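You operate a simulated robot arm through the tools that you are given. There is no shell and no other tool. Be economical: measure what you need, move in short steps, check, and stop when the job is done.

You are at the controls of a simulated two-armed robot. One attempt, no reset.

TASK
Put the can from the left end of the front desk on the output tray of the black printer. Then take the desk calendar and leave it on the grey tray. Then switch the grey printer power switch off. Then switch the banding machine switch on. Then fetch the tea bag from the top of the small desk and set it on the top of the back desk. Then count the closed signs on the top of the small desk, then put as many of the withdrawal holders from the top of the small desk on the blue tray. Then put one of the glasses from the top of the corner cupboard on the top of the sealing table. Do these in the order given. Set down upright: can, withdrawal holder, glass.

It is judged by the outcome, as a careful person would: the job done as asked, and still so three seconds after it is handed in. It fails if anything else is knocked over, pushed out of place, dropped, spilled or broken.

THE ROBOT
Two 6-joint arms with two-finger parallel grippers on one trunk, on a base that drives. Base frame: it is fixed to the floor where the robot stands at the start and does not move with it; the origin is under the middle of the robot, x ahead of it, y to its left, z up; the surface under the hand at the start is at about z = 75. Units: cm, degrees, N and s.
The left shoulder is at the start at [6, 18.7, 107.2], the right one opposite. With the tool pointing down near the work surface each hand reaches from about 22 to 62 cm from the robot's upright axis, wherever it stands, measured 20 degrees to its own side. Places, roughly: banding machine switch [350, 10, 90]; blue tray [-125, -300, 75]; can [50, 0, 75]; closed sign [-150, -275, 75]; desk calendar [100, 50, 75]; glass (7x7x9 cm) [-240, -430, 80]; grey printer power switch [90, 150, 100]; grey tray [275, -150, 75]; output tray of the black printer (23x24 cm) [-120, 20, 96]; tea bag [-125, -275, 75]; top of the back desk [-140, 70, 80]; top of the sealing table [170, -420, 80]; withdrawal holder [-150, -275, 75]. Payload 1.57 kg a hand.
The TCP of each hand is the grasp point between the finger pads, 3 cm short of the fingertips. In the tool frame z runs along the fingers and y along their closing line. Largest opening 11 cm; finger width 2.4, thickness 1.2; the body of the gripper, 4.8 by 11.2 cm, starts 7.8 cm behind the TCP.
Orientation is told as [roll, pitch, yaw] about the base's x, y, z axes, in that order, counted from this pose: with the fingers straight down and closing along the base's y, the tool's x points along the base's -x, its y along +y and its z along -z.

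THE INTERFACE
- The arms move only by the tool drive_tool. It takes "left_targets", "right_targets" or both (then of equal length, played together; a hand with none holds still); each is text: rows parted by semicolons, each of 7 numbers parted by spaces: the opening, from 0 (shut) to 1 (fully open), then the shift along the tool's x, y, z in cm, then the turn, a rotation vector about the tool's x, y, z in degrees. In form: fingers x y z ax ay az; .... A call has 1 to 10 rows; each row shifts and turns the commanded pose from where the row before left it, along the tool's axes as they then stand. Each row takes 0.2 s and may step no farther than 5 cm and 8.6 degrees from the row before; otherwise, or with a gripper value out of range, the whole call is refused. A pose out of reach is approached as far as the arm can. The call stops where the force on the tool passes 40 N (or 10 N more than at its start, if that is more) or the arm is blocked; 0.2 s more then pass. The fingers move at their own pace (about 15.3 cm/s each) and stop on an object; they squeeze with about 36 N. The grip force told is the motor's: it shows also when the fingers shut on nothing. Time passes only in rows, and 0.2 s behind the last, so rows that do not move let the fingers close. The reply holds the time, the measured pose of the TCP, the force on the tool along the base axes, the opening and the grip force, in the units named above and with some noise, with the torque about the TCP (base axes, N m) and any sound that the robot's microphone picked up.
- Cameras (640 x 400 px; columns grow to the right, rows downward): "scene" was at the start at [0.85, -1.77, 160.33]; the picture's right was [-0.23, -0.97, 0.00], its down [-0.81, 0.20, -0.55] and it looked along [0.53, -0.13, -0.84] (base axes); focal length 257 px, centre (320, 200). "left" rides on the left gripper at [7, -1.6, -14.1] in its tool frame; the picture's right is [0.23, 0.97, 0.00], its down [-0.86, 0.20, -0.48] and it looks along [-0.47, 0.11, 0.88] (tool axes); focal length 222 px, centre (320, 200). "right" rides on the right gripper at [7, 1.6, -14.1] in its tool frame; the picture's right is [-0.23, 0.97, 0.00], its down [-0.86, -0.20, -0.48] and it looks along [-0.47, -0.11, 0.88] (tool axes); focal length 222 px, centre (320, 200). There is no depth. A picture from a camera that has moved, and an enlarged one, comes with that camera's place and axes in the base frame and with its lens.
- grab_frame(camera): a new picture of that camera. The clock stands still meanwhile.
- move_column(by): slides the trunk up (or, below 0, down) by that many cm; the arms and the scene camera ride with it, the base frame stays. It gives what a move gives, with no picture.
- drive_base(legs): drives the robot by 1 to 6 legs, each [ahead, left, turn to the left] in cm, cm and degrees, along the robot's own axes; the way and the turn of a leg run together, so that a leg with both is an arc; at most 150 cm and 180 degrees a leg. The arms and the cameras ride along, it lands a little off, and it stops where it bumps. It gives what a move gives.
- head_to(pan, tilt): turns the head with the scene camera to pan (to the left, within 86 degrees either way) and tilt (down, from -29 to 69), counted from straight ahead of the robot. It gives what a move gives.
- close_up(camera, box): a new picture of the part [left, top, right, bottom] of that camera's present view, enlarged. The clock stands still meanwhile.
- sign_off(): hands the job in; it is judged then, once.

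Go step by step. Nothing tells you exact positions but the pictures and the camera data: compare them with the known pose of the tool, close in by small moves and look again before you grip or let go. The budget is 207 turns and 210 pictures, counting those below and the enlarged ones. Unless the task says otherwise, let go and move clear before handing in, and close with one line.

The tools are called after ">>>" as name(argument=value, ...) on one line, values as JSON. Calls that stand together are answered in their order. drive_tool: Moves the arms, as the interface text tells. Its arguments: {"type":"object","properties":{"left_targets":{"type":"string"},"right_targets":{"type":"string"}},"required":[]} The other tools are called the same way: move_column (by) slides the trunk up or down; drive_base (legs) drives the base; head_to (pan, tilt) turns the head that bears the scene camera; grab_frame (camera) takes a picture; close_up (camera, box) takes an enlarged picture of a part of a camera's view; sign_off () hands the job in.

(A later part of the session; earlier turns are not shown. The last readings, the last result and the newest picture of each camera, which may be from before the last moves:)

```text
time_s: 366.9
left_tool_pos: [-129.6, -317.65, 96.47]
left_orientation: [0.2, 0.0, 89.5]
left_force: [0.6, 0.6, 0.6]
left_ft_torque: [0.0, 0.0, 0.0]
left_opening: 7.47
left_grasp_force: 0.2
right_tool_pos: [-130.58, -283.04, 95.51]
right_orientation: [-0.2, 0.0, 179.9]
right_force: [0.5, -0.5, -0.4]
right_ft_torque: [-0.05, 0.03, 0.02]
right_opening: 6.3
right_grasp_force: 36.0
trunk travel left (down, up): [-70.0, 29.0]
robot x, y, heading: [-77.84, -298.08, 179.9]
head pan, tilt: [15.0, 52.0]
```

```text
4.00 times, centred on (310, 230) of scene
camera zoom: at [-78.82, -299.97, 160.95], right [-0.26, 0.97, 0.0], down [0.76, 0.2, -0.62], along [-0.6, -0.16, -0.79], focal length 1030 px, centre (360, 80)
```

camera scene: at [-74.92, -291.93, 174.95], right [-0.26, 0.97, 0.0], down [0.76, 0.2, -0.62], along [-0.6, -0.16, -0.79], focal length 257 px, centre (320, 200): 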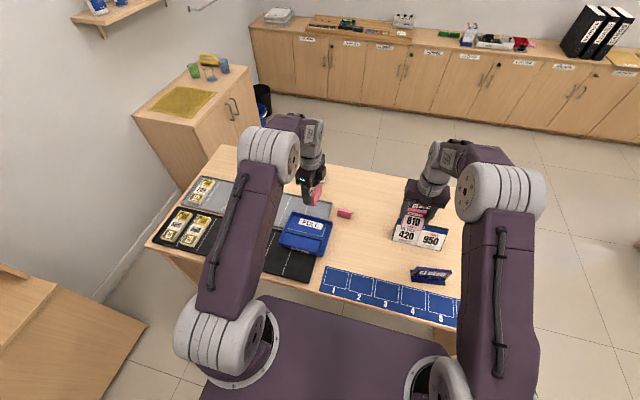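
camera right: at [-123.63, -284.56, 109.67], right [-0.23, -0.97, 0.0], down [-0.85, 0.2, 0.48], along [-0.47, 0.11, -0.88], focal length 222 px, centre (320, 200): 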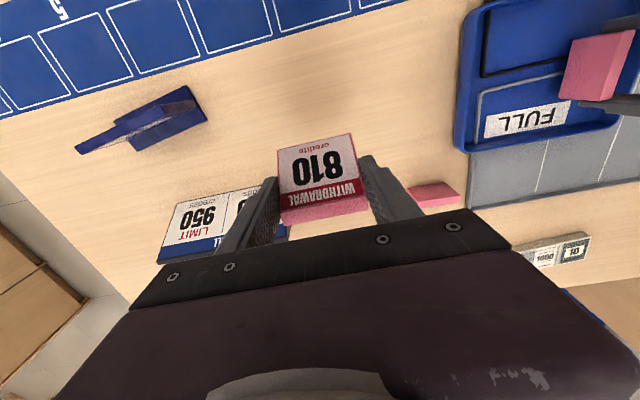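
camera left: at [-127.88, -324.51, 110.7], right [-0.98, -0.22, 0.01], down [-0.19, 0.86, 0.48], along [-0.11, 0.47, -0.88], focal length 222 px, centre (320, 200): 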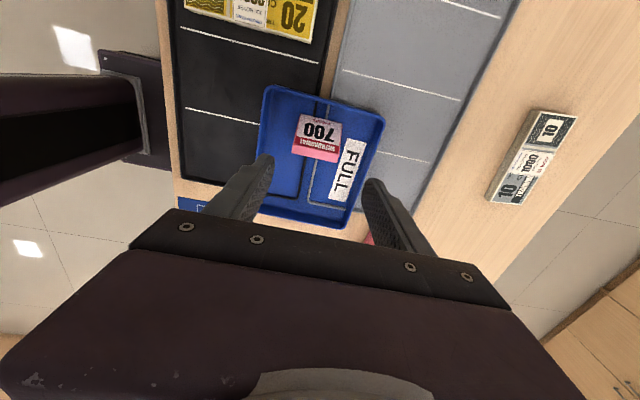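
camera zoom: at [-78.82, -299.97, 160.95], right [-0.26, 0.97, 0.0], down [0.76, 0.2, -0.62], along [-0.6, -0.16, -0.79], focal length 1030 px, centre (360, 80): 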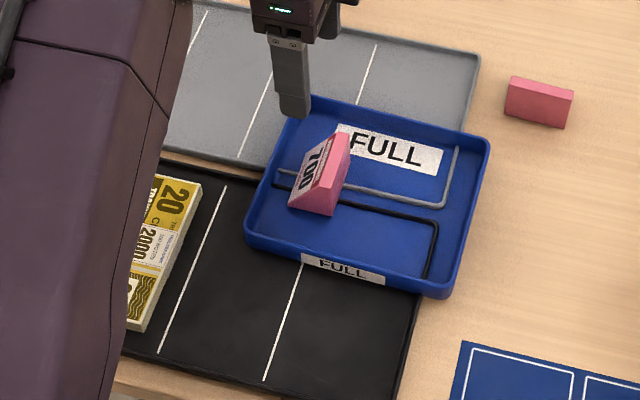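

700 stands in the tray. I retract the left hand, turn the right hand 90° and shift the base left for placing 810 beside it.

>>> drive_tool(left_targets="0.68 0 -3 -3.5 0 0 0;0.68 0 -3 -3.5 0 0 0;0.68 0 -3 -3.5 0 0 0;0.68 0 -3 -3.5 0 0 0;0.68 0 -3 -3.5 0 0 -8;0.68 0 0 0 0 0 -8;0.68 0 0 0 0 0 -8;0.68 0 0 0 0 0 -8;0.68 0 0 0 0 0 -8;0.68 0 0 0 0 0 -8", right_targets="0 0 0 -1 0 0 8.2;0 0 0 -1 0 0 8.2;0 0 0 -1 0 0 8.2;0 0 0 0 0 0 8.2;0 0 0 0 0 0 8.2;0 0 0 0 0 0 8.2;0 0 0 0 0 0 8.2;0 0 0 0 0 0 8.2;0 0 0 0 0 0 8.2;0 0 0 0 0 0 8.2")

>>> drive_tool(left_targets="0.68 0 0 0 0 0 -8;0.68 0 0 0 0 0 -8;0.68 0 0 0 0 0 -8;0.68 0 0 0 0 0 -8;0.68 0 0 0 0 0 -8;0.68 0 0 0 0 0 -1.5", right_targets="0 0 0 0 0 0 8;0 0 0 0 0 0 0;0 0 0 0 0 0 0;0 0 0 0 0 0 0;0 0 0 0 0 0 0;0 0 0 0 0 0 0")

>>> drive_base(legs=[[0, 15, 0]])

>>> grab_frame(camera="right")

>>> grab_frame(camera="scene")

```text
time_s: 369.1
left_tool_pos: [-114.58, -317.79, 113.61]
left_orientation: [0.3, -0.2, 137.5]
left_force: [0.4, 1.1, -0.3]
left_ft_torque: [0.02, -0.04, 0.03]
left_opening: 7.51
left_grasp_force: 0.0
right_tool_pos: [-130.52, -283.13, 98.41]
right_orientation: [0.0, -0.3, 97.9]
right_force: [-0.2, 0.6, -1.5]
right_ft_torque: [0.02, 0.02, -0.02]
right_opening: 6.33
right_grasp_force: 35.6
trunk travel left (down, up): [-70.0, 29.0]
robot x, y, heading: [-77.56, -297.96, 180.1]
head pan, tilt: [15.0, 52.0]
```

```text
time_s: 370.4
left_tool_pos: [-114.57, -317.64, 113.66]
left_orientation: [0.1, -0.3, 179.0]
left_force: [-0.3, -0.2, 0.2]
left_ft_torque: [-0.04, -0.02, -0.01]
left_opening: 7.49
left_grasp_force: 0.1
right_tool_pos: [-130.51, -283.04, 98.35]
right_orientation: [0.1, -0.2, 89.9]
right_force: [1.1, 0.8, 0.0]
right_ft_torque: [-0.03, -0.01, 0.0]
right_opening: 6.33
right_grasp_force: 35.8
trunk travel left (down, up): [-70.0, 29.0]
robot x, y, heading: [-77.44, -297.45, 179.8]
head pan, tilt: [15.0, 52.0]
```

```text
time_s: 371.8
left_tool_pos: [-114.57, -332.68, 113.77]
left_orientation: [0.2, -0.3, 179.0]
left_force: [-0.7, 0.6, 0.6]
left_ft_torque: [-0.01, -0.04, 0.0]
left_opening: 7.45
left_grasp_force: 0.1
right_tool_pos: [-130.61, -298.24, 98.38]
right_orientation: [0.0, -0.1, 90.0]
right_force: [-0.1, -0.5, -0.1]
right_ft_torque: [0.0, 0.01, -0.01]
right_opening: 6.33
right_grasp_force: 35.9
trunk travel left (down, up): [-70.0, 29.0]
robot x, y, heading: [-77.64, -312.92, -179.9]
head pan, tilt: [15.0, 52.0]
```

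```text
88 pictures are left
camera right: at [-132.25, -305.09, 112.55], right [-0.97, 0.23, 0.0], down [0.2, 0.85, 0.48], along [0.11, 0.47, -0.88], focal length 222 px, centre (320, 200)
```

right: 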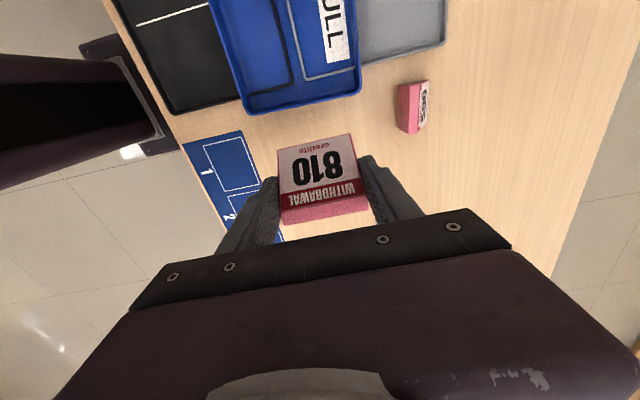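

```text
87 pictures are left
camera scene: at [-78.92, -314.88, 160.95], right [-0.26, 0.97, 0.0], down [0.76, 0.2, -0.62], along [-0.59, -0.16, -0.79], focal length 257 px, centre (320, 200)
```

scene: 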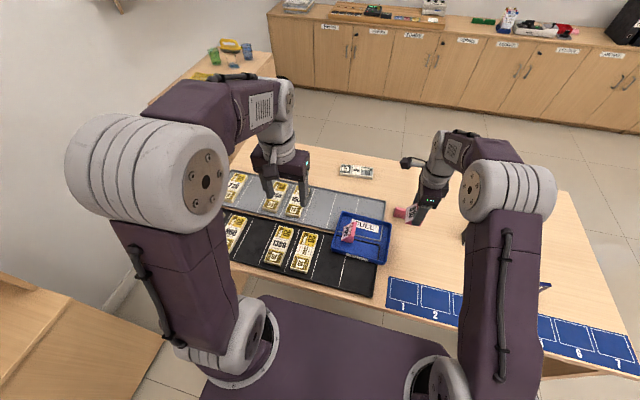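

I move 810 over the free half of the tray and lower it.

>>> drive_tool(right_targets="0 3.6 -0.3 0 0 0 0;0 3.6 -0.3 0 0 0 0;0 3.5 0 0 0 0 0;0 0 0 4 0 0 0;0 0 0 4 0 0 0;0 0 0 4 0 0 0;0 0 0 3 0 0 0;0 0 0 0 0 0 0")

>>> grab_frame(camera="right")

>>> close_up(camera="scene", box=[300, 180, 440, 290])

```text
time_s: 373.6
left_tool_pos: [-114.51, -332.84, 113.61]
left_orientation: [0.1, -0.3, 179.1]
left_force: [-0.1, 0.1, -0.3]
left_ft_torque: [0.02, 0.02, -0.01]
left_opening: 7.5
left_grasp_force: 0.0
right_tool_pos: [-129.91, -309.01, 83.5]
right_orientation: [0.0, -0.2, 90.1]
right_force: [0.8, 0.4, -1.0]
right_ft_torque: [0.0, 0.02, -0.02]
right_opening: 6.34
right_grasp_force: 35.5
trunk travel left (down, up): [-70.0, 29.0]
robot x, y, heading: [-77.72, -312.93, -179.7]
head pan, tilt: [15.0, 52.0]
```

```text
86 pictures are left
camera right: at [-131.51, -315.86, 97.67], right [-0.97, 0.23, 0.0], down [0.2, 0.85, 0.48], along [0.11, 0.47, -0.88], focal length 222 px, centre (320, 200)
```

right: 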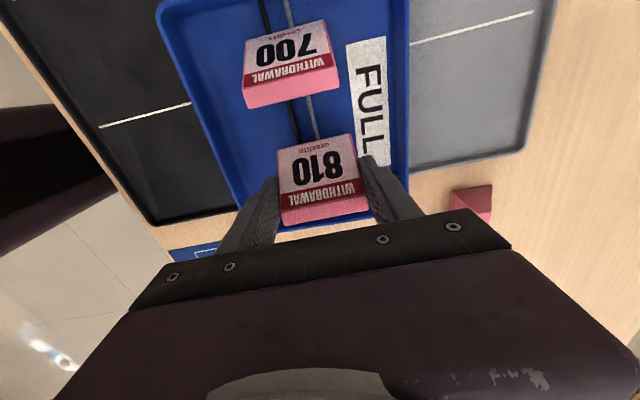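

```text
3.64 times, centred on (370, 235) of scene
camera zoom: at [-78.86, -315.13, 160.95], right [-0.26, 0.97, 0.0], down [0.76, 0.21, -0.62], along [-0.59, -0.16, -0.79], focal length 936 px, centre (138, 73)
```

zoom: 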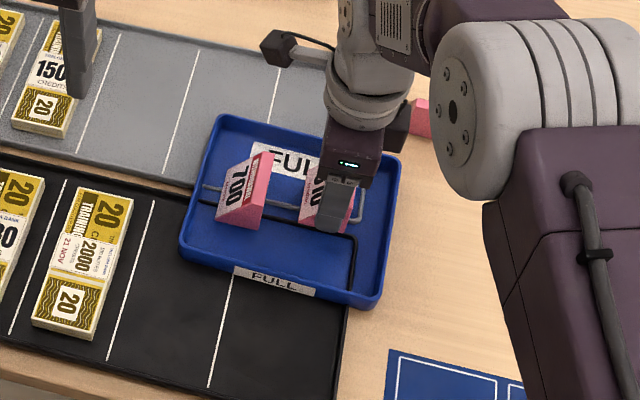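

>>> drive_tool(right_targets="0 0.6 0 1 0 0 0;0 0 0 0.8 0 0 0;0 0 0 0.4 0 0 0;0 0 0 0 0 0 0")

>>> drive_tool(right_targets="0 0 0 0.3 0 0 0;0 0 0 0 0 0 0")

```text
time_s: 374.6
left_tool_pos: [-114.56, -332.87, 113.71]
left_orientation: [0.1, -0.3, 179.1]
left_force: [-0.6, 0.2, -0.5]
left_ft_torque: [-0.03, -0.01, 0.03]
left_opening: 7.48
left_grasp_force: 0.1
right_tool_pos: [-129.79, -309.47, 81.21]
right_orientation: [0.0, -0.2, 90.1]
right_force: [1.0, -0.9, -0.3]
right_ft_torque: [0.03, 0.03, 0.01]
right_opening: 6.34
right_grasp_force: 35.3
trunk travel left (down, up): [-70.0, 29.0]
robot x, y, heading: [-77.69, -313.35, -180.1]
head pan, tilt: [15.0, 52.0]
```

```text
time_s: 375.2
left_tool_pos: [-114.44, -332.78, 113.78]
left_orientation: [0.1, -0.3, 179.1]
left_force: [0.6, 0.5, -1.2]
left_ft_torque: [0.03, -0.01, 0.0]
left_opening: 7.49
left_grasp_force: 0.0
right_tool_pos: [-129.87, -309.55, 80.97]
right_orientation: [0.1, -0.1, 90.1]
right_force: [0.2, 0.5, -0.6]
right_ft_torque: [0.01, -0.04, 0.0]
right_opening: 6.34
right_grasp_force: 36.2
trunk travel left (down, up): [-70.0, 29.0]
robot x, y, heading: [-77.72, -312.69, -179.9]
head pan, tilt: [15.0, 52.0]
```

>>> drive_tool(right_targets="0 0 0 0.3 0 0 0;0 0 0 0 0 0 0")

>>> drive_tool(right_targets="0 0 0 0.25 0 0 0;0 0 0 0 0 0 0")

```text
time_s: 375.8
left_tool_pos: [-114.2, -332.86, 113.85]
left_orientation: [0.0, -0.4, 179.1]
left_force: [0.5, -0.7, -0.2]
left_ft_torque: [-0.03, 0.01, 0.01]
left_opening: 7.46
left_grasp_force: 0.0
right_tool_pos: [-129.8, -309.4, 80.88]
right_orientation: [0.4, 0.0, 90.1]
right_force: [-4.5, 2.3, 25.9]
right_ft_torque: [-0.25, -0.17, -0.02]
right_opening: 6.33
right_grasp_force: 36.0
trunk travel left (down, up): [-70.0, 29.0]
robot x, y, heading: [-77.44, -313.2, -179.7]
head pan, tilt: [15.0, 52.0]
```

```text
time_s: 376.4
left_tool_pos: [-114.27, -332.91, 113.76]
left_orientation: [0.1, -0.3, 179.1]
left_force: [-0.3, 0.0, -0.7]
left_ft_torque: [0.01, 0.01, -0.02]
left_opening: 7.47
left_grasp_force: 0.0
right_tool_pos: [-129.96, -309.6, 80.55]
right_orientation: [0.4, -0.1, 90.1]
right_force: [-8.9, 2.2, 30.5]
right_ft_torque: [0.22, 0.08, 0.04]
right_opening: 6.35
right_grasp_force: 35.7
trunk travel left (down, up): [-70.0, 29.0]
robot x, y, heading: [-77.7, -313.14, -179.7]
head pan, tilt: [15.0, 52.0]
```

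Contact. I release 810 and rise.

>>> drive_tool(right_targets="0 0 0 -0.2 0 0 0;0.68 0 0 0 0 0 0;0.68 0 0 0 0 0 0;0.68 0 0 -3 0 0 0;0.68 0 0 -4.5 0 0 0;0.68 0 0 -4.5 0 0 0;0.68 0 0 -4.5 0 0 0;0.68 0 0 -4 0 0 0")

>>> grab_frame(camera="right")

>>> close_up(camera="scene", box=[300, 180, 440, 290])

```text
time_s: 378.2
left_tool_pos: [-114.49, -332.91, 113.83]
left_orientation: [0.1, -0.2, 179.1]
left_force: [0.4, 0.2, -0.4]
left_ft_torque: [0.0, 0.0, -0.01]
left_opening: 7.51
left_grasp_force: 0.1
right_tool_pos: [-129.9, -309.52, 101.12]
right_orientation: [0.0, -0.2, 90.1]
right_force: [-0.1, -0.1, -0.1]
right_ft_torque: [0.03, -0.01, 0.03]
right_opening: 7.45
right_grasp_force: 0.1
trunk travel left (down, up): [-70.0, 29.0]
robot x, y, heading: [-77.62, -313.33, -179.9]
head pan, tilt: [15.0, 52.0]
```

```text
84 pictures are left
camera right: at [-131.52, -316.47, 115.21], right [-0.97, 0.23, 0.0], down [0.2, 0.85, 0.48], along [0.11, 0.47, -0.88], focal length 222 px, centre (320, 200)
```

right: 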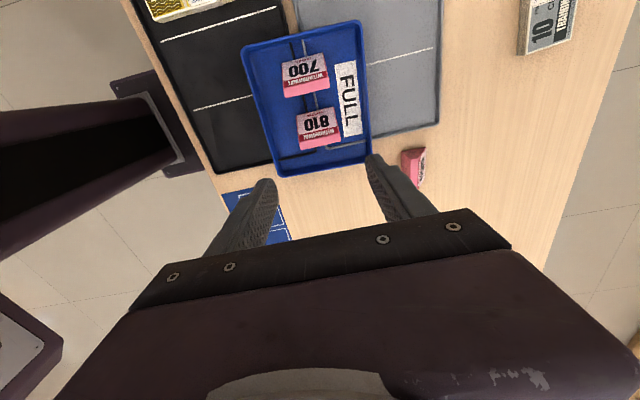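

```text
3.64 times, centred on (370, 235) of scene
camera zoom: at [-78.81, -315.09, 160.95], right [-0.26, 0.97, 0.0], down [0.76, 0.21, -0.62], along [-0.59, -0.16, -0.79], focal length 936 px, centre (138, 73)
```

zoom: 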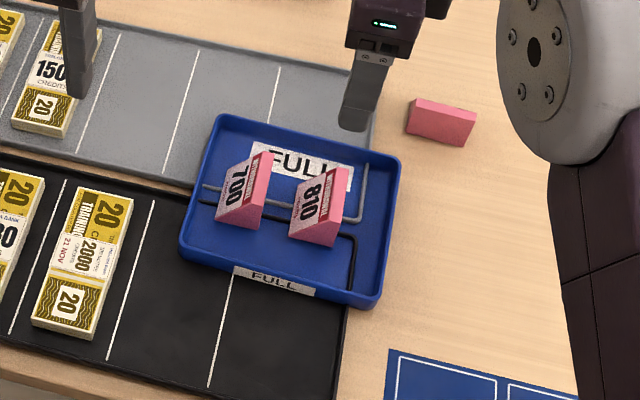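

Both holders stand on the blue tray. Next I go round to the corner cupboard for a glass, straightening the right hand on the way.

>>> drive_base(legs=[[-30, 0, 0], [0, -150, 0], [150, 0, 0], [37, 0, 0], [0, 0, 90], [120, 0, 0]])

>>> drive_tool(right_targets="1 0 0 -1 0 0 -8.2;1 0 0 -1 0 0 -8.2;1 0 0 -1 0 0 -8.2;1 0 0 0 0 0 -8.2;1 0 0 0 0 0 -8.2;1 0 0 0 0 0 -8.2;1 0 0 0 0 0 -8.2;1 0 0 0 0 0 -8.2;1 0 0 0 0 0 -8.2;1 0 0 0 0 0 -8.2")

>>> head_to(pan=0, tilt=35)

>>> grab_frame(camera="scene")

```text
time_s: 405.7
left_tool_pos: [-221.0, -314.16, 113.76]
left_orientation: [0.2, -0.4, -94.3]
left_force: [-0.1, -1.1, -0.3]
left_ft_torque: [-0.01, 0.0, 0.0]
left_opening: 7.48
left_grasp_force: 0.1
right_tool_pos: [-245.27, -328.14, 101.04]
right_orientation: [0.0, -0.2, 176.7]
right_force: [1.0, 0.6, 1.1]
right_ft_torque: [0.01, 0.02, 0.0]
right_opening: 7.48
right_grasp_force: 0.0
trunk travel left (down, up): [-70.0, 29.0]
robot x, y, heading: [-238.68, -276.52, -93.3]
head pan, tilt: [15.0, 52.0]
```

```text
time_s: 407.9
left_tool_pos: [-220.96, -314.2, 113.76]
left_orientation: [0.0, -0.4, -94.4]
left_force: [-0.3, -0.4, 0.9]
left_ft_torque: [0.01, 0.01, 0.02]
left_opening: 7.5
left_grasp_force: 0.1
right_tool_pos: [-245.28, -328.16, 103.98]
right_orientation: [-0.2, 0.0, -101.2]
right_force: [0.2, 0.2, -0.1]
right_ft_torque: [0.01, 0.02, -0.01]
right_opening: 11.0
right_grasp_force: 0.1
trunk travel left (down, up): [-70.0, 29.0]
robot x, y, heading: [-238.84, -276.18, -93.7]
head pan, tilt: [15.0, 52.0]
```

```text
time_s: 408.7
left_tool_pos: [-221.06, -314.15, 113.81]
left_orientation: [0.1, -0.3, -94.3]
left_force: [-0.3, -0.7, -0.2]
left_ft_torque: [0.0, 0.01, -0.01]
left_opening: 7.48
left_grasp_force: 0.1
right_tool_pos: [-245.17, -328.18, 103.96]
right_orientation: [-0.1, 0.0, -101.4]
right_force: [0.1, 1.2, -0.4]
right_ft_torque: [0.02, -0.01, 0.01]
right_opening: 11.01
right_grasp_force: 0.1
trunk travel left (down, up): [-70.0, 29.0]
robot x, y, heading: [-238.33, -276.07, -93.7]
head pan, tilt: [0.0, 35.0]
```

```text
82 pictures are left
camera scene: at [-238.76, -279.17, 163.38], right [-1.0, 0.06, 0.0], down [0.03, 0.57, -0.82], along [-0.05, -0.82, -0.57], focal length 257 px, centre (320, 200)
```

scene: 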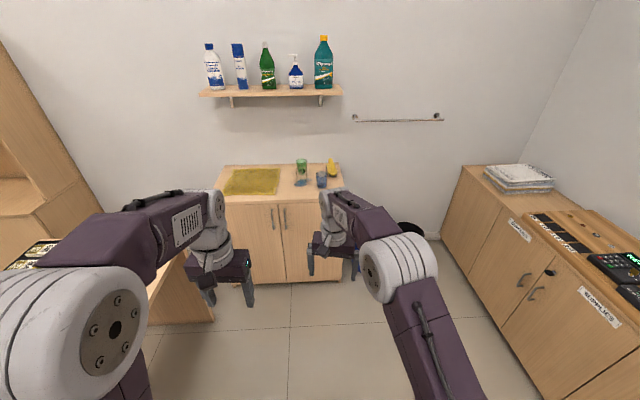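

>>> close_up(camera="scene", box=[260, 145, 360, 210])

```text
6.15 times, centred on (310, 178) of scene
camera zoom: at [-238.76, -279.17, 163.38], right [-1.0, 0.06, 0.0], down [0.03, 0.57, -0.82], along [-0.05, -0.82, -0.57], focal length 1584 px, centre (382, 338)
```

zoom: 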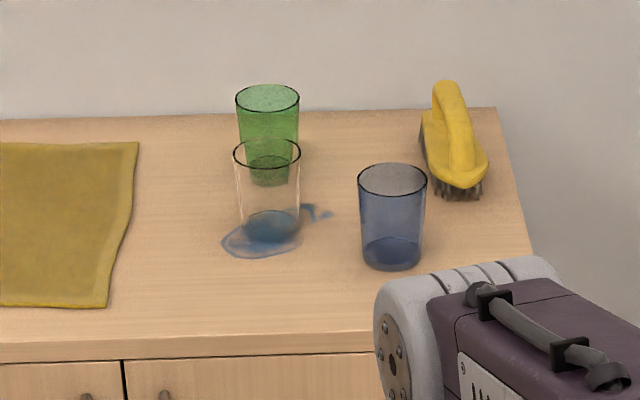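

The free-standing blue glass is at about [-248, -413.5], rim near z 89; the clear one stands in a spill, so I take the blue one. I drive up to the cupboard.

>>> drive_base(legs=[[0, 0, 3.7], [85, 5, 0]])

>>> drive_tool(right_targets="1 0 0 0 0 0 -7.5;1 0 0 0 0 0 0")

>>> grab_frame(camera="right")

>>> head_to(pan=-15, tilt=48)

>>> grab_frame(camera="scene")

```text
time_s: 413.7
left_tool_pos: [-212.98, -398.62, 113.64]
left_orientation: [0.1, -0.3, -90.5]
left_force: [0.0, 0.1, -0.2]
left_ft_torque: [-0.02, -0.02, -0.03]
left_opening: 7.48
left_grasp_force: 0.1
right_tool_pos: [-236.34, -414.34, 103.99]
right_orientation: [-0.2, 0.0, -97.6]
right_force: [-0.4, 0.0, -0.6]
right_ft_torque: [-0.01, -0.04, 0.04]
right_opening: 11.01
right_grasp_force: 0.1
trunk travel left (down, up): [-70.0, 29.0]
robot x, y, heading: [-232.67, -362.17, -89.7]
head pan, tilt: [0.0, 35.0]
```

```text
time_s: 414.3
left_tool_pos: [-213.18, -398.71, 113.65]
left_orientation: [0.1, -0.4, -90.5]
left_force: [0.0, -0.6, 0.2]
left_ft_torque: [-0.02, 0.0, 0.0]
left_opening: 7.47
left_grasp_force: 0.0
right_tool_pos: [-236.37, -414.29, 104.12]
right_orientation: [-0.2, 0.1, -90.1]
right_force: [0.6, -0.8, 0.3]
right_ft_torque: [-0.03, 0.03, 0.0]
right_opening: 10.99
right_grasp_force: 0.0
trunk travel left (down, up): [-70.0, 29.0]
robot x, y, heading: [-233.04, -362.13, -89.7]
head pan, tilt: [0.0, 35.0]
```

```text
80 pictures are left
camera right: at [-234.67, -407.25, 118.16], right [0.97, -0.23, 0.0], down [-0.2, -0.85, 0.48], along [-0.11, -0.47, -0.88], focal length 222 px, centre (320, 200)
```

right: 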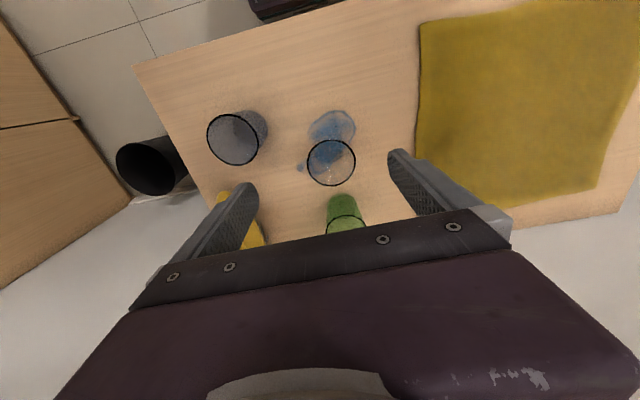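

```text
time_s: 415.1
left_tool_pos: [-213.01, -398.72, 113.67]
left_orientation: [0.1, -0.4, -90.7]
left_force: [0.9, 0.1, 0.6]
left_ft_torque: [0.03, 0.02, 0.0]
left_opening: 7.48
left_grasp_force: 0.1
right_tool_pos: [-236.2, -414.3, 103.96]
right_orientation: [-0.1, 0.1, -90.1]
right_force: [-0.1, 0.6, 0.8]
right_ft_torque: [0.0, 0.01, 0.02]
right_opening: 11.0
right_grasp_force: 0.1
trunk travel left (down, up): [-70.0, 29.0]
robot x, y, heading: [-232.82, -361.57, -89.6]
head pan, tilt: [-15.0, 48.0]
```

```text
79 pictures are left
camera scene: at [-235.02, -363.77, 161.49], right [-0.97, 0.25, 0.0], down [0.19, 0.72, -0.67], along [-0.17, -0.65, -0.74], focal length 257 px, centre (320, 200)
```

scene: 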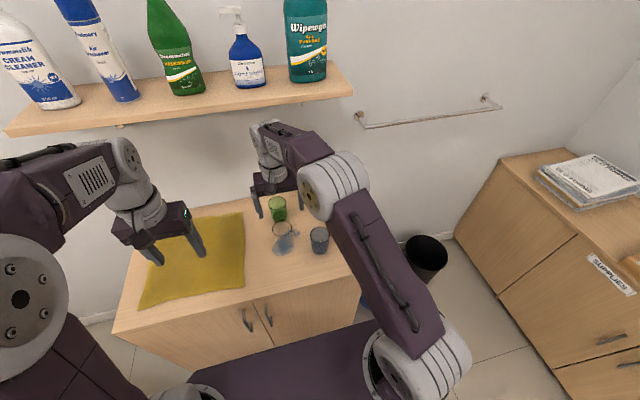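

I move the right hand over the blue glass at about [-247.5, -412].

>>> drive_tool(right_targets="0.85 1.1 -3.8 0 0 0 0;0.85 1.1 -3.8 0 0 0 0;0.85 0 -3.7 0 0 0 0;0.85 0 0 3 0 0 0;0.85 0 0 0 0 0 0")

>>> grab_frame(camera="right")

>>> close_up(camera="scene", box=[240, 160, 380, 270])

```text
time_s: 416.3
left_tool_pos: [-213.0, -398.68, 113.86]
left_orientation: [0.1, -0.4, -90.6]
left_force: [0.3, 0.5, -0.3]
left_ft_torque: [0.0, 0.02, -0.02]
left_opening: 7.49
left_grasp_force: 0.2
right_tool_pos: [-247.51, -412.02, 101.21]
right_orientation: [-0.2, -0.1, -90.1]
right_force: [-0.8, 0.3, 0.5]
right_ft_torque: [0.0, 0.0, -0.01]
right_opening: 9.37
right_grasp_force: 0.0
trunk travel left (down, up): [-70.0, 29.0]
robot x, y, heading: [-233.05, -361.92, -89.8]
head pan, tilt: [-15.0, 48.0]
```

```text
78 pictures are left
camera right: at [-245.94, -405.03, 115.24], right [0.97, -0.23, 0.0], down [-0.2, -0.85, 0.48], along [-0.11, -0.47, -0.88], focal length 222 px, centre (320, 200)
```

right: 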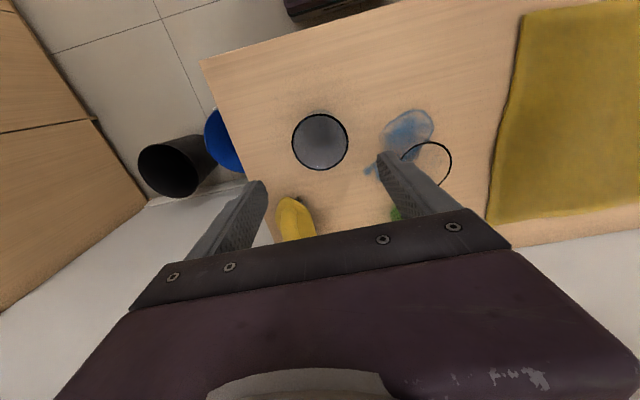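

```text
3.64 times, centred on (310, 215) of scene
camera zoom: at [-235.02, -363.71, 161.49], right [-0.97, 0.25, 0.0], down [0.19, 0.72, -0.67], along [-0.17, -0.65, -0.74], focal length 936 px, centre (356, 146)
```

zoom: 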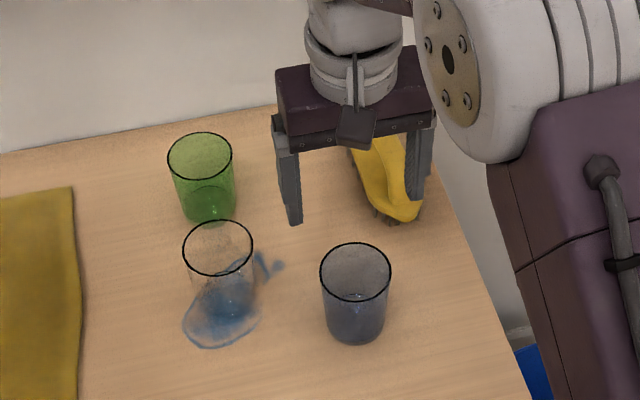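

I correct 0.8 cm and descend around the glass.

>>> drive_tool(right_targets="0.85 0.8 0 3.5 0 0 0;0.85 0 0 3 0 0 0;0.85 0 0 0 0 0 0")

>>> grab_frame(camera="right")

>>> close_up(camera="scene", box=[240, 160, 380, 270])

```text
time_s: 417.1
left_tool_pos: [-212.96, -398.66, 113.77]
left_orientation: [0.1, -0.3, -90.6]
left_force: [0.7, -0.1, -0.5]
left_ft_torque: [0.0, 0.02, 0.04]
left_opening: 7.48
left_grasp_force: 0.0
right_tool_pos: [-247.58, -411.33, 94.46]
right_orientation: [-0.2, -0.1, -90.1]
right_force: [-0.6, 0.0, -0.4]
right_ft_torque: [0.01, 0.01, 0.0]
right_opening: 9.35
right_grasp_force: 0.2
trunk travel left (down, up): [-70.0, 29.0]
robot x, y, heading: [-233.02, -362.12, -89.6]
head pan, tilt: [-15.0, 48.0]
```

```text
76 pictures are left
camera right: at [-245.93, -404.18, 108.68], right [0.97, -0.23, 0.0], down [-0.2, -0.85, 0.48], along [-0.11, -0.47, -0.88], focal length 222 px, centre (320, 200)
```

right: 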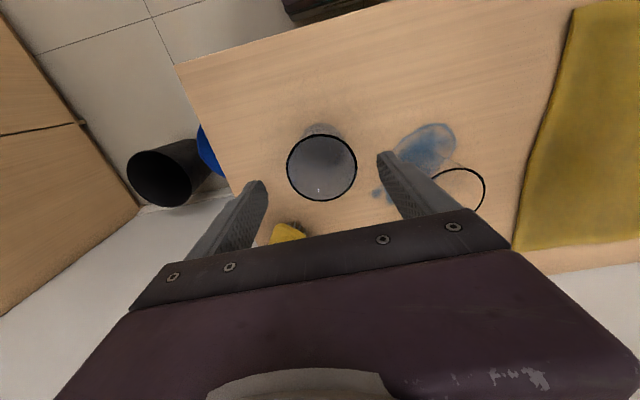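

```text
3.64 times, centred on (310, 215) of scene
camera zoom: at [-235.04, -363.71, 161.49], right [-0.97, 0.25, 0.0], down [0.19, 0.72, -0.67], along [-0.17, -0.65, -0.74], focal length 936 px, centre (356, 146)
```

zoom: 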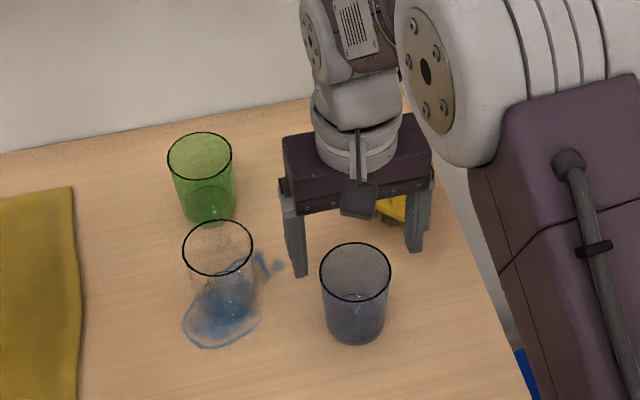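

Aligned. I descend, grip and lift.

>>> drive_tool(right_targets="0.85 0 0 4.5 0 0 0;0.85 0 0 4.3 0 0 0;0.85 0 0 0 0 0 0;0 0 0 0 0 0 0;0 0 0 0 0 0 0;0 0 0 0 0 0 0;0 0 0 -3 0 0 0;0 0 0 -4 0 0 0;0 0 0 -4 0 0 0")

>>> grab_frame(camera="right")

>>> grab_frame(camera="scene")

```text
time_s: 419.1
left_tool_pos: [-213.0, -398.72, 113.67]
left_orientation: [0.1, -0.3, -90.6]
left_force: [0.3, -0.2, 0.3]
left_ft_torque: [-0.01, -0.01, 0.0]
left_opening: 7.47
left_grasp_force: 0.0
right_tool_pos: [-247.53, -411.26, 96.96]
right_orientation: [-0.2, 0.0, -90.1]
right_force: [0.0, -0.2, -2.1]
right_ft_torque: [0.02, -0.02, 0.0]
right_opening: 6.5
right_grasp_force: 36.2
trunk travel left (down, up): [-70.0, 29.0]
robot x, y, heading: [-233.12, -361.72, -89.7]
head pan, tilt: [-15.0, 48.0]
```

```text
74 pictures are left
camera right: at [-245.9, -404.13, 111.0], right [0.97, -0.23, 0.0], down [-0.2, -0.85, 0.48], along [-0.11, -0.47, -0.88], focal length 222 px, centre (320, 200)
```

right: 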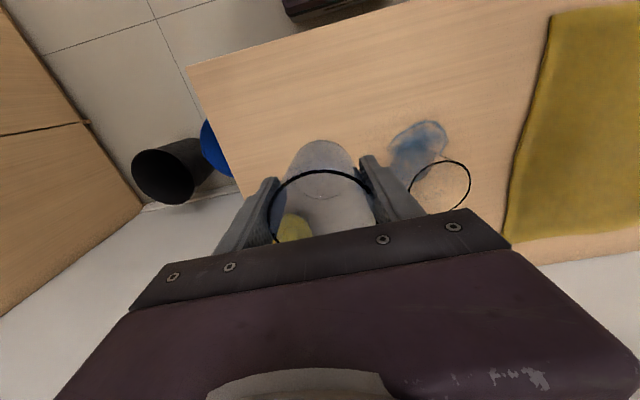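

```text
73 pictures are left
camera scene: at [-235.02, -363.72, 161.48], right [-0.97, 0.25, 0.0], down [0.19, 0.72, -0.67], along [-0.17, -0.65, -0.74], focal length 257 px, centre (320, 200)
```

scene: 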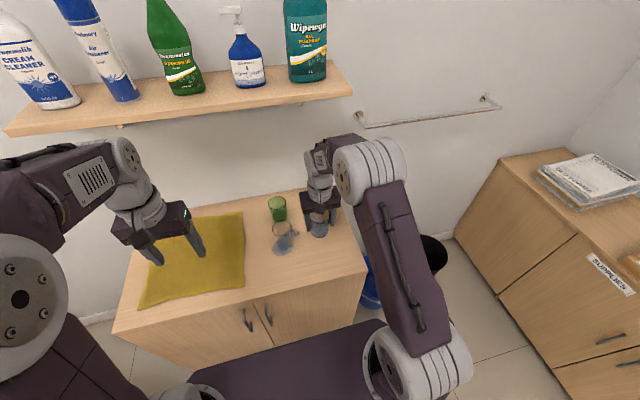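

The glass is held upright. I back out and travel to the sealing table along the open aisle.

>>> move_column(by=10)

>>> drive_base(legs=[[-150, 0, 0], [-62, 0, -0.3], [0, 150, 0], [0, 150, 0]])

>>> head_to(pan=40, tilt=25)

>>> grab_frame(camera="scene")

```text
time_s: 420.4
left_tool_pos: [-212.88, -398.72, 123.81]
left_orientation: [0.2, -0.3, -90.7]
left_force: [0.6, -0.7, -0.2]
left_ft_torque: [-0.02, 0.02, -0.02]
left_opening: 7.46
left_grasp_force: 0.0
right_tool_pos: [-247.47, -411.31, 106.73]
right_orientation: [-0.2, 0.1, -90.1]
right_force: [-0.1, 0.1, -2.7]
right_ft_torque: [0.06, -0.01, -0.01]
right_opening: 6.52
right_grasp_force: 35.8
trunk travel left (down, up): [-80.0, 19.0]
robot x, y, heading: [-233.37, -361.97, -89.5]
head pan, tilt: [-15.0, 48.0]
```

```text
time_s: 444.9
left_tool_pos: [83.65, -175.45, 123.71]
left_orientation: [0.1, -0.3, -88.2]
left_force: [0.1, 1.1, 0.0]
left_ft_torque: [-0.02, 0.02, 0.01]
left_opening: 7.49
left_grasp_force: 0.0
right_tool_pos: [49.79, -189.35, 106.73]
right_orientation: [-0.2, 0.0, -87.7]
right_force: [-0.4, -0.7, -1.8]
right_ft_torque: [0.0, 0.0, 0.0]
right_opening: 6.5
right_grasp_force: 36.0
trunk travel left (down, up): [-80.0, 19.0]
robot x, y, heading: [62.16, -139.47, -87.2]
head pan, tilt: [-15.0, 48.0]
```

```text
time_s: 446.2
left_tool_pos: [83.77, -175.4, 123.73]
left_orientation: [0.1, -0.3, -88.3]
left_force: [-0.6, 0.2, 0.1]
left_ft_torque: [-0.03, 0.0, 0.01]
left_opening: 7.47
left_grasp_force: 0.0
right_tool_pos: [49.82, -189.41, 106.89]
right_orientation: [-0.2, 0.0, -87.7]
right_force: [0.1, 0.7, -1.9]
right_ft_torque: [0.0, -0.01, 0.01]
right_opening: 6.5
right_grasp_force: 36.2
trunk travel left (down, up): [-80.0, 19.0]
robot x, y, heading: [62.15, -139.66, -87.1]
head pan, tilt: [40.0, 25.0]
```

```text
72 pictures are left
camera scene: at [68.16, -140.47, 174.96], right [-0.73, -0.68, 0.0], down [-0.29, 0.31, -0.91], along [0.61, -0.67, -0.42], focal length 257 px, centre (320, 200)
```

scene: 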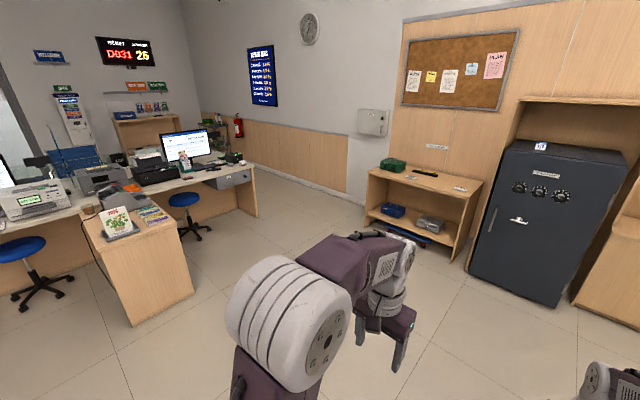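

>>> close_up(camera="scene", box=[350, 140, 500, 270])

```text
3.08 times, centred on (425, 205) of scene
camera zoom: at [68.16, -140.47, 174.96], right [-0.73, -0.68, 0.0], down [-0.29, 0.31, -0.91], along [0.61, -0.67, -0.42], focal length 792 px, centre (-3, 185)
```

zoom: 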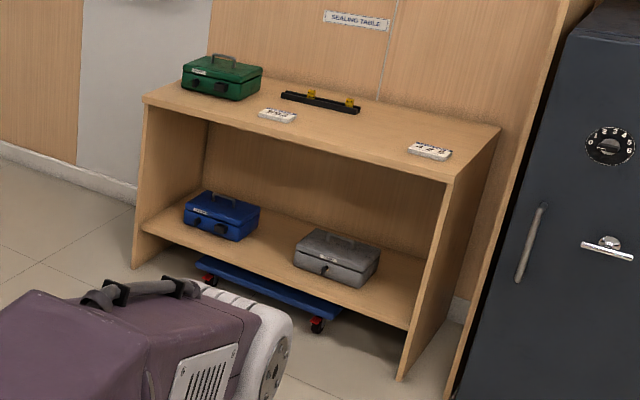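

The sealing table top spans x 111–219, y -441…-388; free spot at about [148, -405]. I drive to face it.

>>> drive_base(legs=[[0, 0, -2.8], [0, 100, 0], [150, 0, 0], [52, 0, 0]])

>>> head_to(pan=-15, tilt=45)

>>> grab_frame(camera="scene")

>>> grab_frame(camera="right")

```text
time_s: 461.4
left_tool_pos: [179.44, -379.03, 123.83]
left_orientation: [0.1, -0.3, -91.5]
left_force: [-0.9, -0.2, -0.4]
left_ft_torque: [0.01, -0.02, 0.0]
left_opening: 7.48
left_grasp_force: 0.1
right_tool_pos: [144.61, -390.89, 106.82]
right_orientation: [-0.2, 0.0, -91.0]
right_force: [0.8, 0.2, -1.6]
right_ft_torque: [0.01, 0.0, 0.01]
right_opening: 6.51
right_grasp_force: 36.3
trunk travel left (down, up): [-80.0, 19.0]
robot x, y, heading: [159.76, -341.74, -90.5]
head pan, tilt: [40.0, 25.0]
```

```text
time_s: 462.7
left_tool_pos: [179.44, -379.14, 123.66]
left_orientation: [0.0, -0.3, -91.5]
left_force: [0.7, -0.2, -0.3]
left_ft_torque: [-0.02, 0.01, -0.03]
left_opening: 7.46
left_grasp_force: 0.1
right_tool_pos: [144.75, -391.11, 106.81]
right_orientation: [-0.2, 0.0, -91.0]
right_force: [-0.7, 0.2, -1.8]
right_ft_torque: [0.0, 0.0, 0.0]
right_opening: 6.5
right_grasp_force: 36.3
trunk travel left (down, up): [-80.0, 19.0]
robot x, y, heading: [159.8, -341.73, -90.5]
head pan, tilt: [-15.0, 45.0]
```

```text
70 pictures are left
camera scene: at [157.88, -344.05, 171.91], right [-0.96, 0.27, 0.0], down [0.19, 0.68, -0.71], along [-0.19, -0.68, -0.71], focal length 257 px, centre (320, 200)
```

scene: 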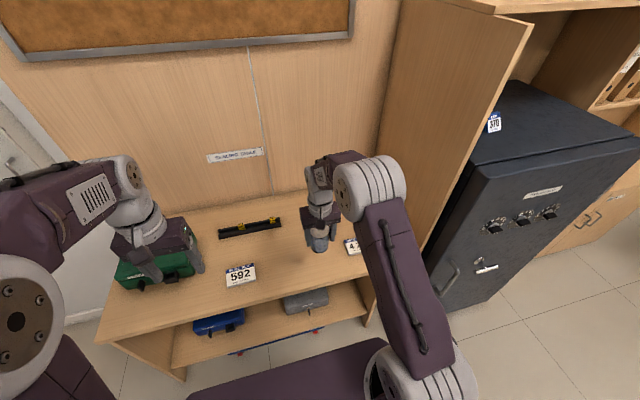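

```text
69 pictures are left
camera right: at [146.44, -384.03, 120.94], right [0.97, -0.24, 0.0], down [-0.21, -0.85, 0.48], along [-0.12, -0.46, -0.88], focal length 222 px, centre (320, 200)
```

right: 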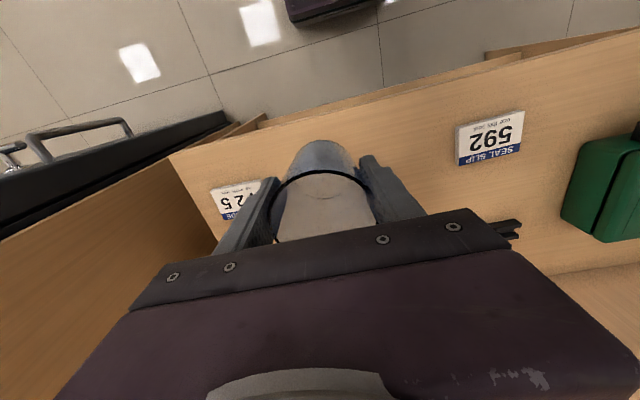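

The free spot between the two cards is at about [150, -405]. I drive in 13 cm and shift the glass there.

>>> drive_base(legs=[[13, 0, 0.5]])

>>> drive_tool(right_targets="0 0 3 0 0 0 0;0 0 2.5 2 0 0 0;0 0 0 4 0 0 0;0 0 0 4 0 0 0;0 0 0 0 0 0 0")

>>> grab_frame(camera="right")

>>> grab_frame(camera="scene")

```text
time_s: 463.9
left_tool_pos: [179.77, -391.6, 123.84]
left_orientation: [0.2, -0.4, -91.0]
left_force: [-0.5, 0.9, 0.4]
left_ft_torque: [-0.05, -0.01, -0.01]
left_opening: 7.49
left_grasp_force: 0.0
right_tool_pos: [145.14, -403.92, 106.83]
right_orientation: [-0.3, -0.1, -90.4]
right_force: [1.0, -0.2, -2.2]
right_ft_torque: [0.02, 0.0, -0.02]
right_opening: 6.49
right_grasp_force: 36.0
trunk travel left (down, up): [-80.0, 19.0]
robot x, y, heading: [159.92, -355.0, -89.7]
head pan, tilt: [-15.0, 45.0]
```

```text
time_s: 465.1
left_tool_pos: [179.71, -391.6, 123.81]
left_orientation: [0.1, -0.3, -90.9]
left_force: [0.8, 0.4, -0.3]
left_ft_torque: [-0.02, 0.03, 0.01]
left_opening: 7.46
left_grasp_force: 0.0
right_tool_pos: [150.64, -404.38, 96.6]
right_orientation: [-0.2, 0.0, -90.4]
right_force: [0.0, 0.5, -1.9]
right_ft_torque: [0.01, 0.0, -0.01]
right_opening: 6.5
right_grasp_force: 35.7
trunk travel left (down, up): [-80.0, 19.0]
robot x, y, heading: [159.92, -355.04, -90.1]
head pan, tilt: [-15.0, 45.0]
```

```text
68 pictures are left
camera right: at [152.35, -397.25, 110.84], right [0.97, -0.23, 0.0], down [-0.2, -0.85, 0.48], along [-0.12, -0.47, -0.88], focal length 222 px, centre (320, 200)
```

right: 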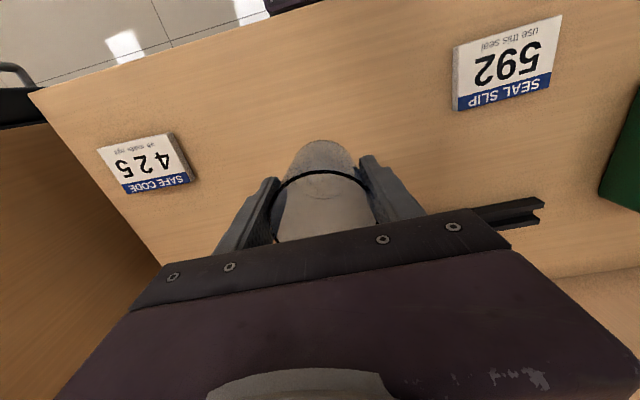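

```text
67 pictures are left
camera scene: at [157.9, -356.87, 171.91], right [-0.97, 0.26, 0.0], down [0.18, 0.68, -0.71], along [-0.18, -0.68, -0.71], focal length 257 px, centre (320, 200)
```

scene: 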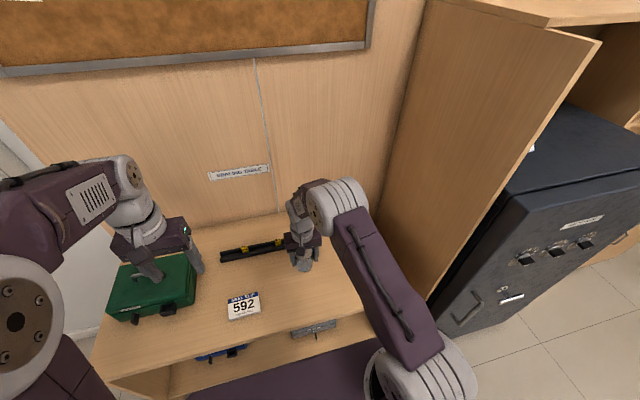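

The spot is clear. I lower the glass, slowly near the end.

>>> drive_tool(right_targets="0 0 0 4 0 0 0;0 0 0 3 0 0 0;0 0 0 1.5 0 0 0;0 0 0 0 0 0 0")

>>> drive_tool(right_targets="0 0 0 0.5 0 0 0;0 0 0 0.5 0 0 0;0 0 0 0 0 0 0")

>>> drive_tool(right_targets="0 0 0 0.4 0 0 0;0 0 0 0 0 0 0")

>>> drive_tool(right_targets="0 0 0 0.4 0 0 0;0 0 0 0 0 0 0")

```text
time_s: 466.1
left_tool_pos: [179.65, -391.81, 123.77]
left_orientation: [0.2, -0.3, -90.8]
left_force: [0.1, -0.5, 1.2]
left_ft_torque: [-0.01, 0.02, -0.04]
left_opening: 7.47
left_grasp_force: 0.0
right_tool_pos: [150.6, -404.22, 88.32]
right_orientation: [-0.3, 0.1, -90.4]
right_force: [0.4, -0.1, -1.2]
right_ft_torque: [0.04, -0.03, 0.01]
right_opening: 6.48
right_grasp_force: 35.6
trunk travel left (down, up): [-80.0, 19.0]
robot x, y, heading: [159.81, -354.69, -89.8]
head pan, tilt: [-15.0, 45.0]
```

```text
time_s: 466.9
left_tool_pos: [179.75, -391.76, 123.8]
left_orientation: [0.0, -0.2, -90.9]
left_force: [0.0, 0.6, -0.1]
left_ft_torque: [0.01, -0.01, 0.0]
left_opening: 7.47
left_grasp_force: 0.0
right_tool_pos: [150.63, -404.23, 87.33]
right_orientation: [-0.1, 0.0, -90.4]
right_force: [0.7, 0.5, -1.2]
right_ft_torque: [0.02, 0.01, 0.01]
right_opening: 6.51
right_grasp_force: 36.4
trunk travel left (down, up): [-80.0, 19.0]
robot x, y, heading: [160.29, -354.5, -89.7]
head pan, tilt: [-15.0, 45.0]
```

```text
time_s: 467.6
left_tool_pos: [179.78, -391.84, 123.74]
left_orientation: [0.2, -0.4, -90.9]
left_force: [0.0, 0.1, -0.3]
left_ft_torque: [0.0, -0.02, 0.03]
left_opening: 7.49
left_grasp_force: 0.2
right_tool_pos: [150.69, -404.28, 86.78]
right_orientation: [-0.2, 0.0, -90.4]
right_force: [0.0, -0.6, -2.1]
right_ft_torque: [0.0, 0.03, 0.02]
right_opening: 6.5
right_grasp_force: 36.2
trunk travel left (down, up): [-80.0, 19.0]
robot x, y, heading: [159.96, -354.69, -89.9]
head pan, tilt: [-15.0, 45.0]
```

```text
time_s: 468.1
left_tool_pos: [179.87, -391.78, 123.69]
left_orientation: [0.1, -0.3, -90.8]
left_force: [0.2, 0.0, -0.4]
left_ft_torque: [-0.03, 0.0, 0.0]
left_opening: 7.44
left_grasp_force: 0.1
right_tool_pos: [150.58, -404.2, 86.53]
right_orientation: [-0.2, 0.1, -90.4]
right_force: [0.6, -1.1, -0.8]
right_ft_torque: [0.04, 0.03, -0.02]
right_opening: 6.53
right_grasp_force: 35.6
trunk travel left (down, up): [-80.0, 19.0]
robot x, y, heading: [159.93, -355.27, -89.9]
head pan, tilt: [-15.0, 45.0]
```

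>>> drive_tool(right_targets="0 0 0 0.4 0 0 0;0 0 0 0 0 0 0")

>>> drive_tool(right_targets="0 0 0 0.3 0 0 0;0 0 0 0 0 0 0")

>>> close_up(camera="scene", box=[230, 200, 370, 310])

```text
time_s: 468.8
left_tool_pos: [179.67, -391.77, 123.78]
left_orientation: [0.2, -0.3, -90.9]
left_force: [-0.7, -0.2, -0.3]
left_ft_torque: [-0.02, 0.0, 0.0]
left_opening: 7.49
left_grasp_force: 0.0
right_tool_pos: [150.72, -404.19, 86.03]
right_orientation: [-0.2, 0.1, -90.5]
right_force: [-0.8, 0.4, -1.1]
right_ft_torque: [0.01, 0.01, -0.04]
right_opening: 6.5
right_grasp_force: 36.5
trunk travel left (down, up): [-80.0, 19.0]
robot x, y, heading: [159.63, -355.29, -89.7]
head pan, tilt: [-15.0, 45.0]
```

```text
time_s: 469.4
left_tool_pos: [179.71, -391.73, 123.73]
left_orientation: [0.1, -0.4, -90.9]
left_force: [-0.5, -0.4, 0.0]
left_ft_torque: [-0.03, -0.03, -0.01]
left_opening: 7.48
left_grasp_force: 0.0
right_tool_pos: [150.72, -404.17, 85.73]
right_orientation: [-0.2, 0.0, -90.4]
right_force: [-0.4, 0.0, -1.0]
right_ft_torque: [-0.01, -0.01, -0.05]
right_opening: 6.49
right_grasp_force: 35.4
trunk travel left (down, up): [-80.0, 19.0]
robot x, y, heading: [160.07, -355.16, -89.9]
head pan, tilt: [-15.0, 45.0]
```

```text
3.64 times, centred on (300, 255) of scene
camera zoom: at [157.85, -356.97, 171.91], right [-0.97, 0.26, 0.0], down [0.18, 0.68, -0.71], along [-0.18, -0.68, -0.71], focal length 936 px, centre (393, 0)
```

zoom: 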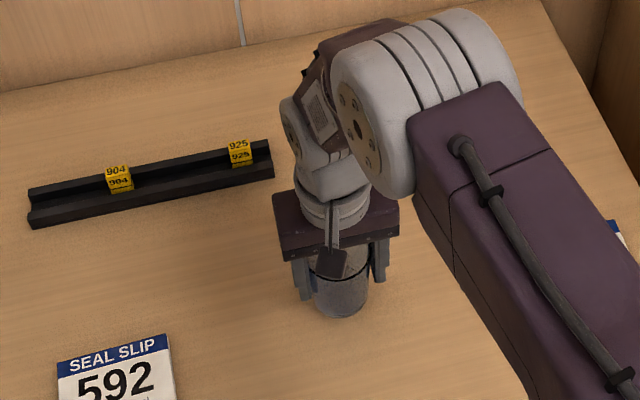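

>>> drive_tool(right_targets="0 0 0 0.3 0 0 0;0 0 0 0 0 0 0")

>>> drive_tool(right_targets="0 0 0 0.3 0 0 0;0 0 0 0 0 0 0")

>>> drive_tool(right_targets="0 0 0 0.3 0 0 0;0 0 0 0 0 0 0")

>>> drive_tool(right_targets="0 0 0 0.3 0 0 0;0 0 0 0 0 0 0")

```text
time_s: 469.9
left_tool_pos: [179.82, -391.74, 123.74]
left_orientation: [0.2, -0.3, -90.9]
left_force: [0.2, 0.3, -0.6]
left_ft_torque: [0.0, -0.02, 0.0]
left_opening: 7.49
left_grasp_force: 0.1
right_tool_pos: [150.58, -404.22, 85.55]
right_orientation: [-0.2, 0.0, -90.4]
right_force: [-0.7, 0.0, -1.2]
right_ft_torque: [0.0, 0.02, 0.0]
right_opening: 6.5
right_grasp_force: 35.8
trunk travel left (down, up): [-80.0, 19.0]
robot x, y, heading: [160.02, -354.91, -90.1]
head pan, tilt: [-15.0, 45.0]
```

```text
time_s: 470.6
left_tool_pos: [179.75, -391.74, 123.77]
left_orientation: [0.1, -0.2, -90.9]
left_force: [-0.1, 0.3, -0.2]
left_ft_torque: [0.02, 0.0, 0.02]
left_opening: 7.5
left_grasp_force: 0.1
right_tool_pos: [150.53, -404.22, 85.15]
right_orientation: [-0.2, -0.1, -90.4]
right_force: [0.4, -0.3, -2.0]
right_ft_torque: [0.04, 0.04, 0.0]
right_opening: 6.49
right_grasp_force: 36.1
trunk travel left (down, up): [-80.0, 19.0]
robot x, y, heading: [159.84, -354.28, -90.0]
head pan, tilt: [-15.0, 45.0]
```

```text
time_s: 471.1
left_tool_pos: [179.84, -391.8, 123.65]
left_orientation: [0.1, -0.3, -90.9]
left_force: [0.0, 0.5, 0.3]
left_ft_torque: [-0.01, 0.05, 0.0]
left_opening: 7.49
left_grasp_force: 0.1
right_tool_pos: [150.68, -404.07, 84.87]
right_orientation: [-0.3, -0.1, -90.4]
right_force: [-0.6, 0.2, -0.9]
right_ft_torque: [0.01, 0.03, 0.0]
right_opening: 6.52
right_grasp_force: 35.8
trunk travel left (down, up): [-80.0, 19.0]
robot x, y, heading: [160.04, -354.99, -90.0]
head pan, tilt: [-15.0, 45.0]
```

```text
time_s: 471.8
left_tool_pos: [179.8, -391.77, 123.66]
left_orientation: [0.1, -0.3, -90.9]
left_force: [0.0, -0.2, -0.1]
left_ft_torque: [0.0, 0.02, -0.01]
left_opening: 7.49
left_grasp_force: 0.0
right_tool_pos: [150.5, -404.2, 84.58]
right_orientation: [-0.2, 0.0, -90.3]
right_force: [0.5, -0.1, -1.3]
right_ft_torque: [-0.01, 0.0, 0.0]
right_opening: 6.49
right_grasp_force: 35.3
trunk travel left (down, up): [-80.0, 19.0]
robot x, y, heading: [159.95, -354.56, -89.9]
head pan, tilt: [-15.0, 45.0]
```

>>> grab_frame(camera="left")

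>>> drive_tool(right_targets="0 0 0 0.3 0 0 0;0 0 0 0.3 0 0 0;0 0 0 0 0 0 0")

>>> drive_tool(right_targets="0 0 0 0.3 0 0 0;0 0 0 0.2 0 0 0;0 0 0 0 0 0 0")

```text
65 pictures are left
camera left: at [178.29, -384.69, 137.96], right [0.98, 0.21, 0.0], down [0.19, -0.86, 0.48], along [0.1, -0.47, -0.88], focal length 222 px, centre (320, 200)
```

left: 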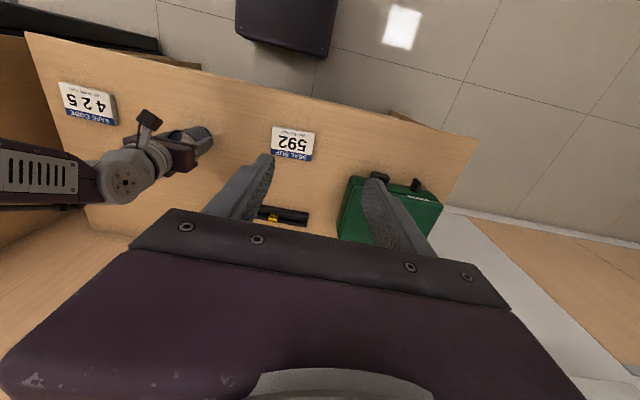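

```text
time_s: 472.6
left_tool_pos: [179.79, -391.83, 123.64]
left_orientation: [0.2, -0.3, -90.9]
left_force: [0.1, -0.2, 0.0]
left_ft_torque: [0.0, 0.04, -0.04]
left_opening: 7.47
left_grasp_force: 0.0
right_tool_pos: [150.66, -404.17, 83.97]
right_orientation: [-0.2, 0.0, -90.3]
right_force: [-0.2, 0.9, -0.9]
right_ft_torque: [0.01, -0.02, 0.03]
right_opening: 6.5
right_grasp_force: 35.8
trunk travel left (down, up): [-80.0, 19.0]
robot x, y, heading: [159.89, -354.7, -89.9]
head pan, tilt: [-15.0, 45.0]
```

```text
time_s: 473.4
left_tool_pos: [179.86, -391.56, 123.92]
left_orientation: [0.1, -0.4, -90.8]
left_force: [-0.5, 0.4, -0.7]
left_ft_torque: [-0.01, 0.0, 0.03]
left_opening: 7.49
left_grasp_force: 0.1
right_tool_pos: [150.78, -404.15, 83.72]
right_orientation: [-0.1, -0.3, -90.4]
right_force: [-0.6, -1.6, 22.3]
right_ft_torque: [-0.01, 0.05, -0.02]
right_opening: 6.55
right_grasp_force: 36.4
trunk travel left (down, up): [-80.0, 19.0]
robot x, y, heading: [159.78, -354.91, -89.8]
head pan, tilt: [-15.0, 45.0]
```

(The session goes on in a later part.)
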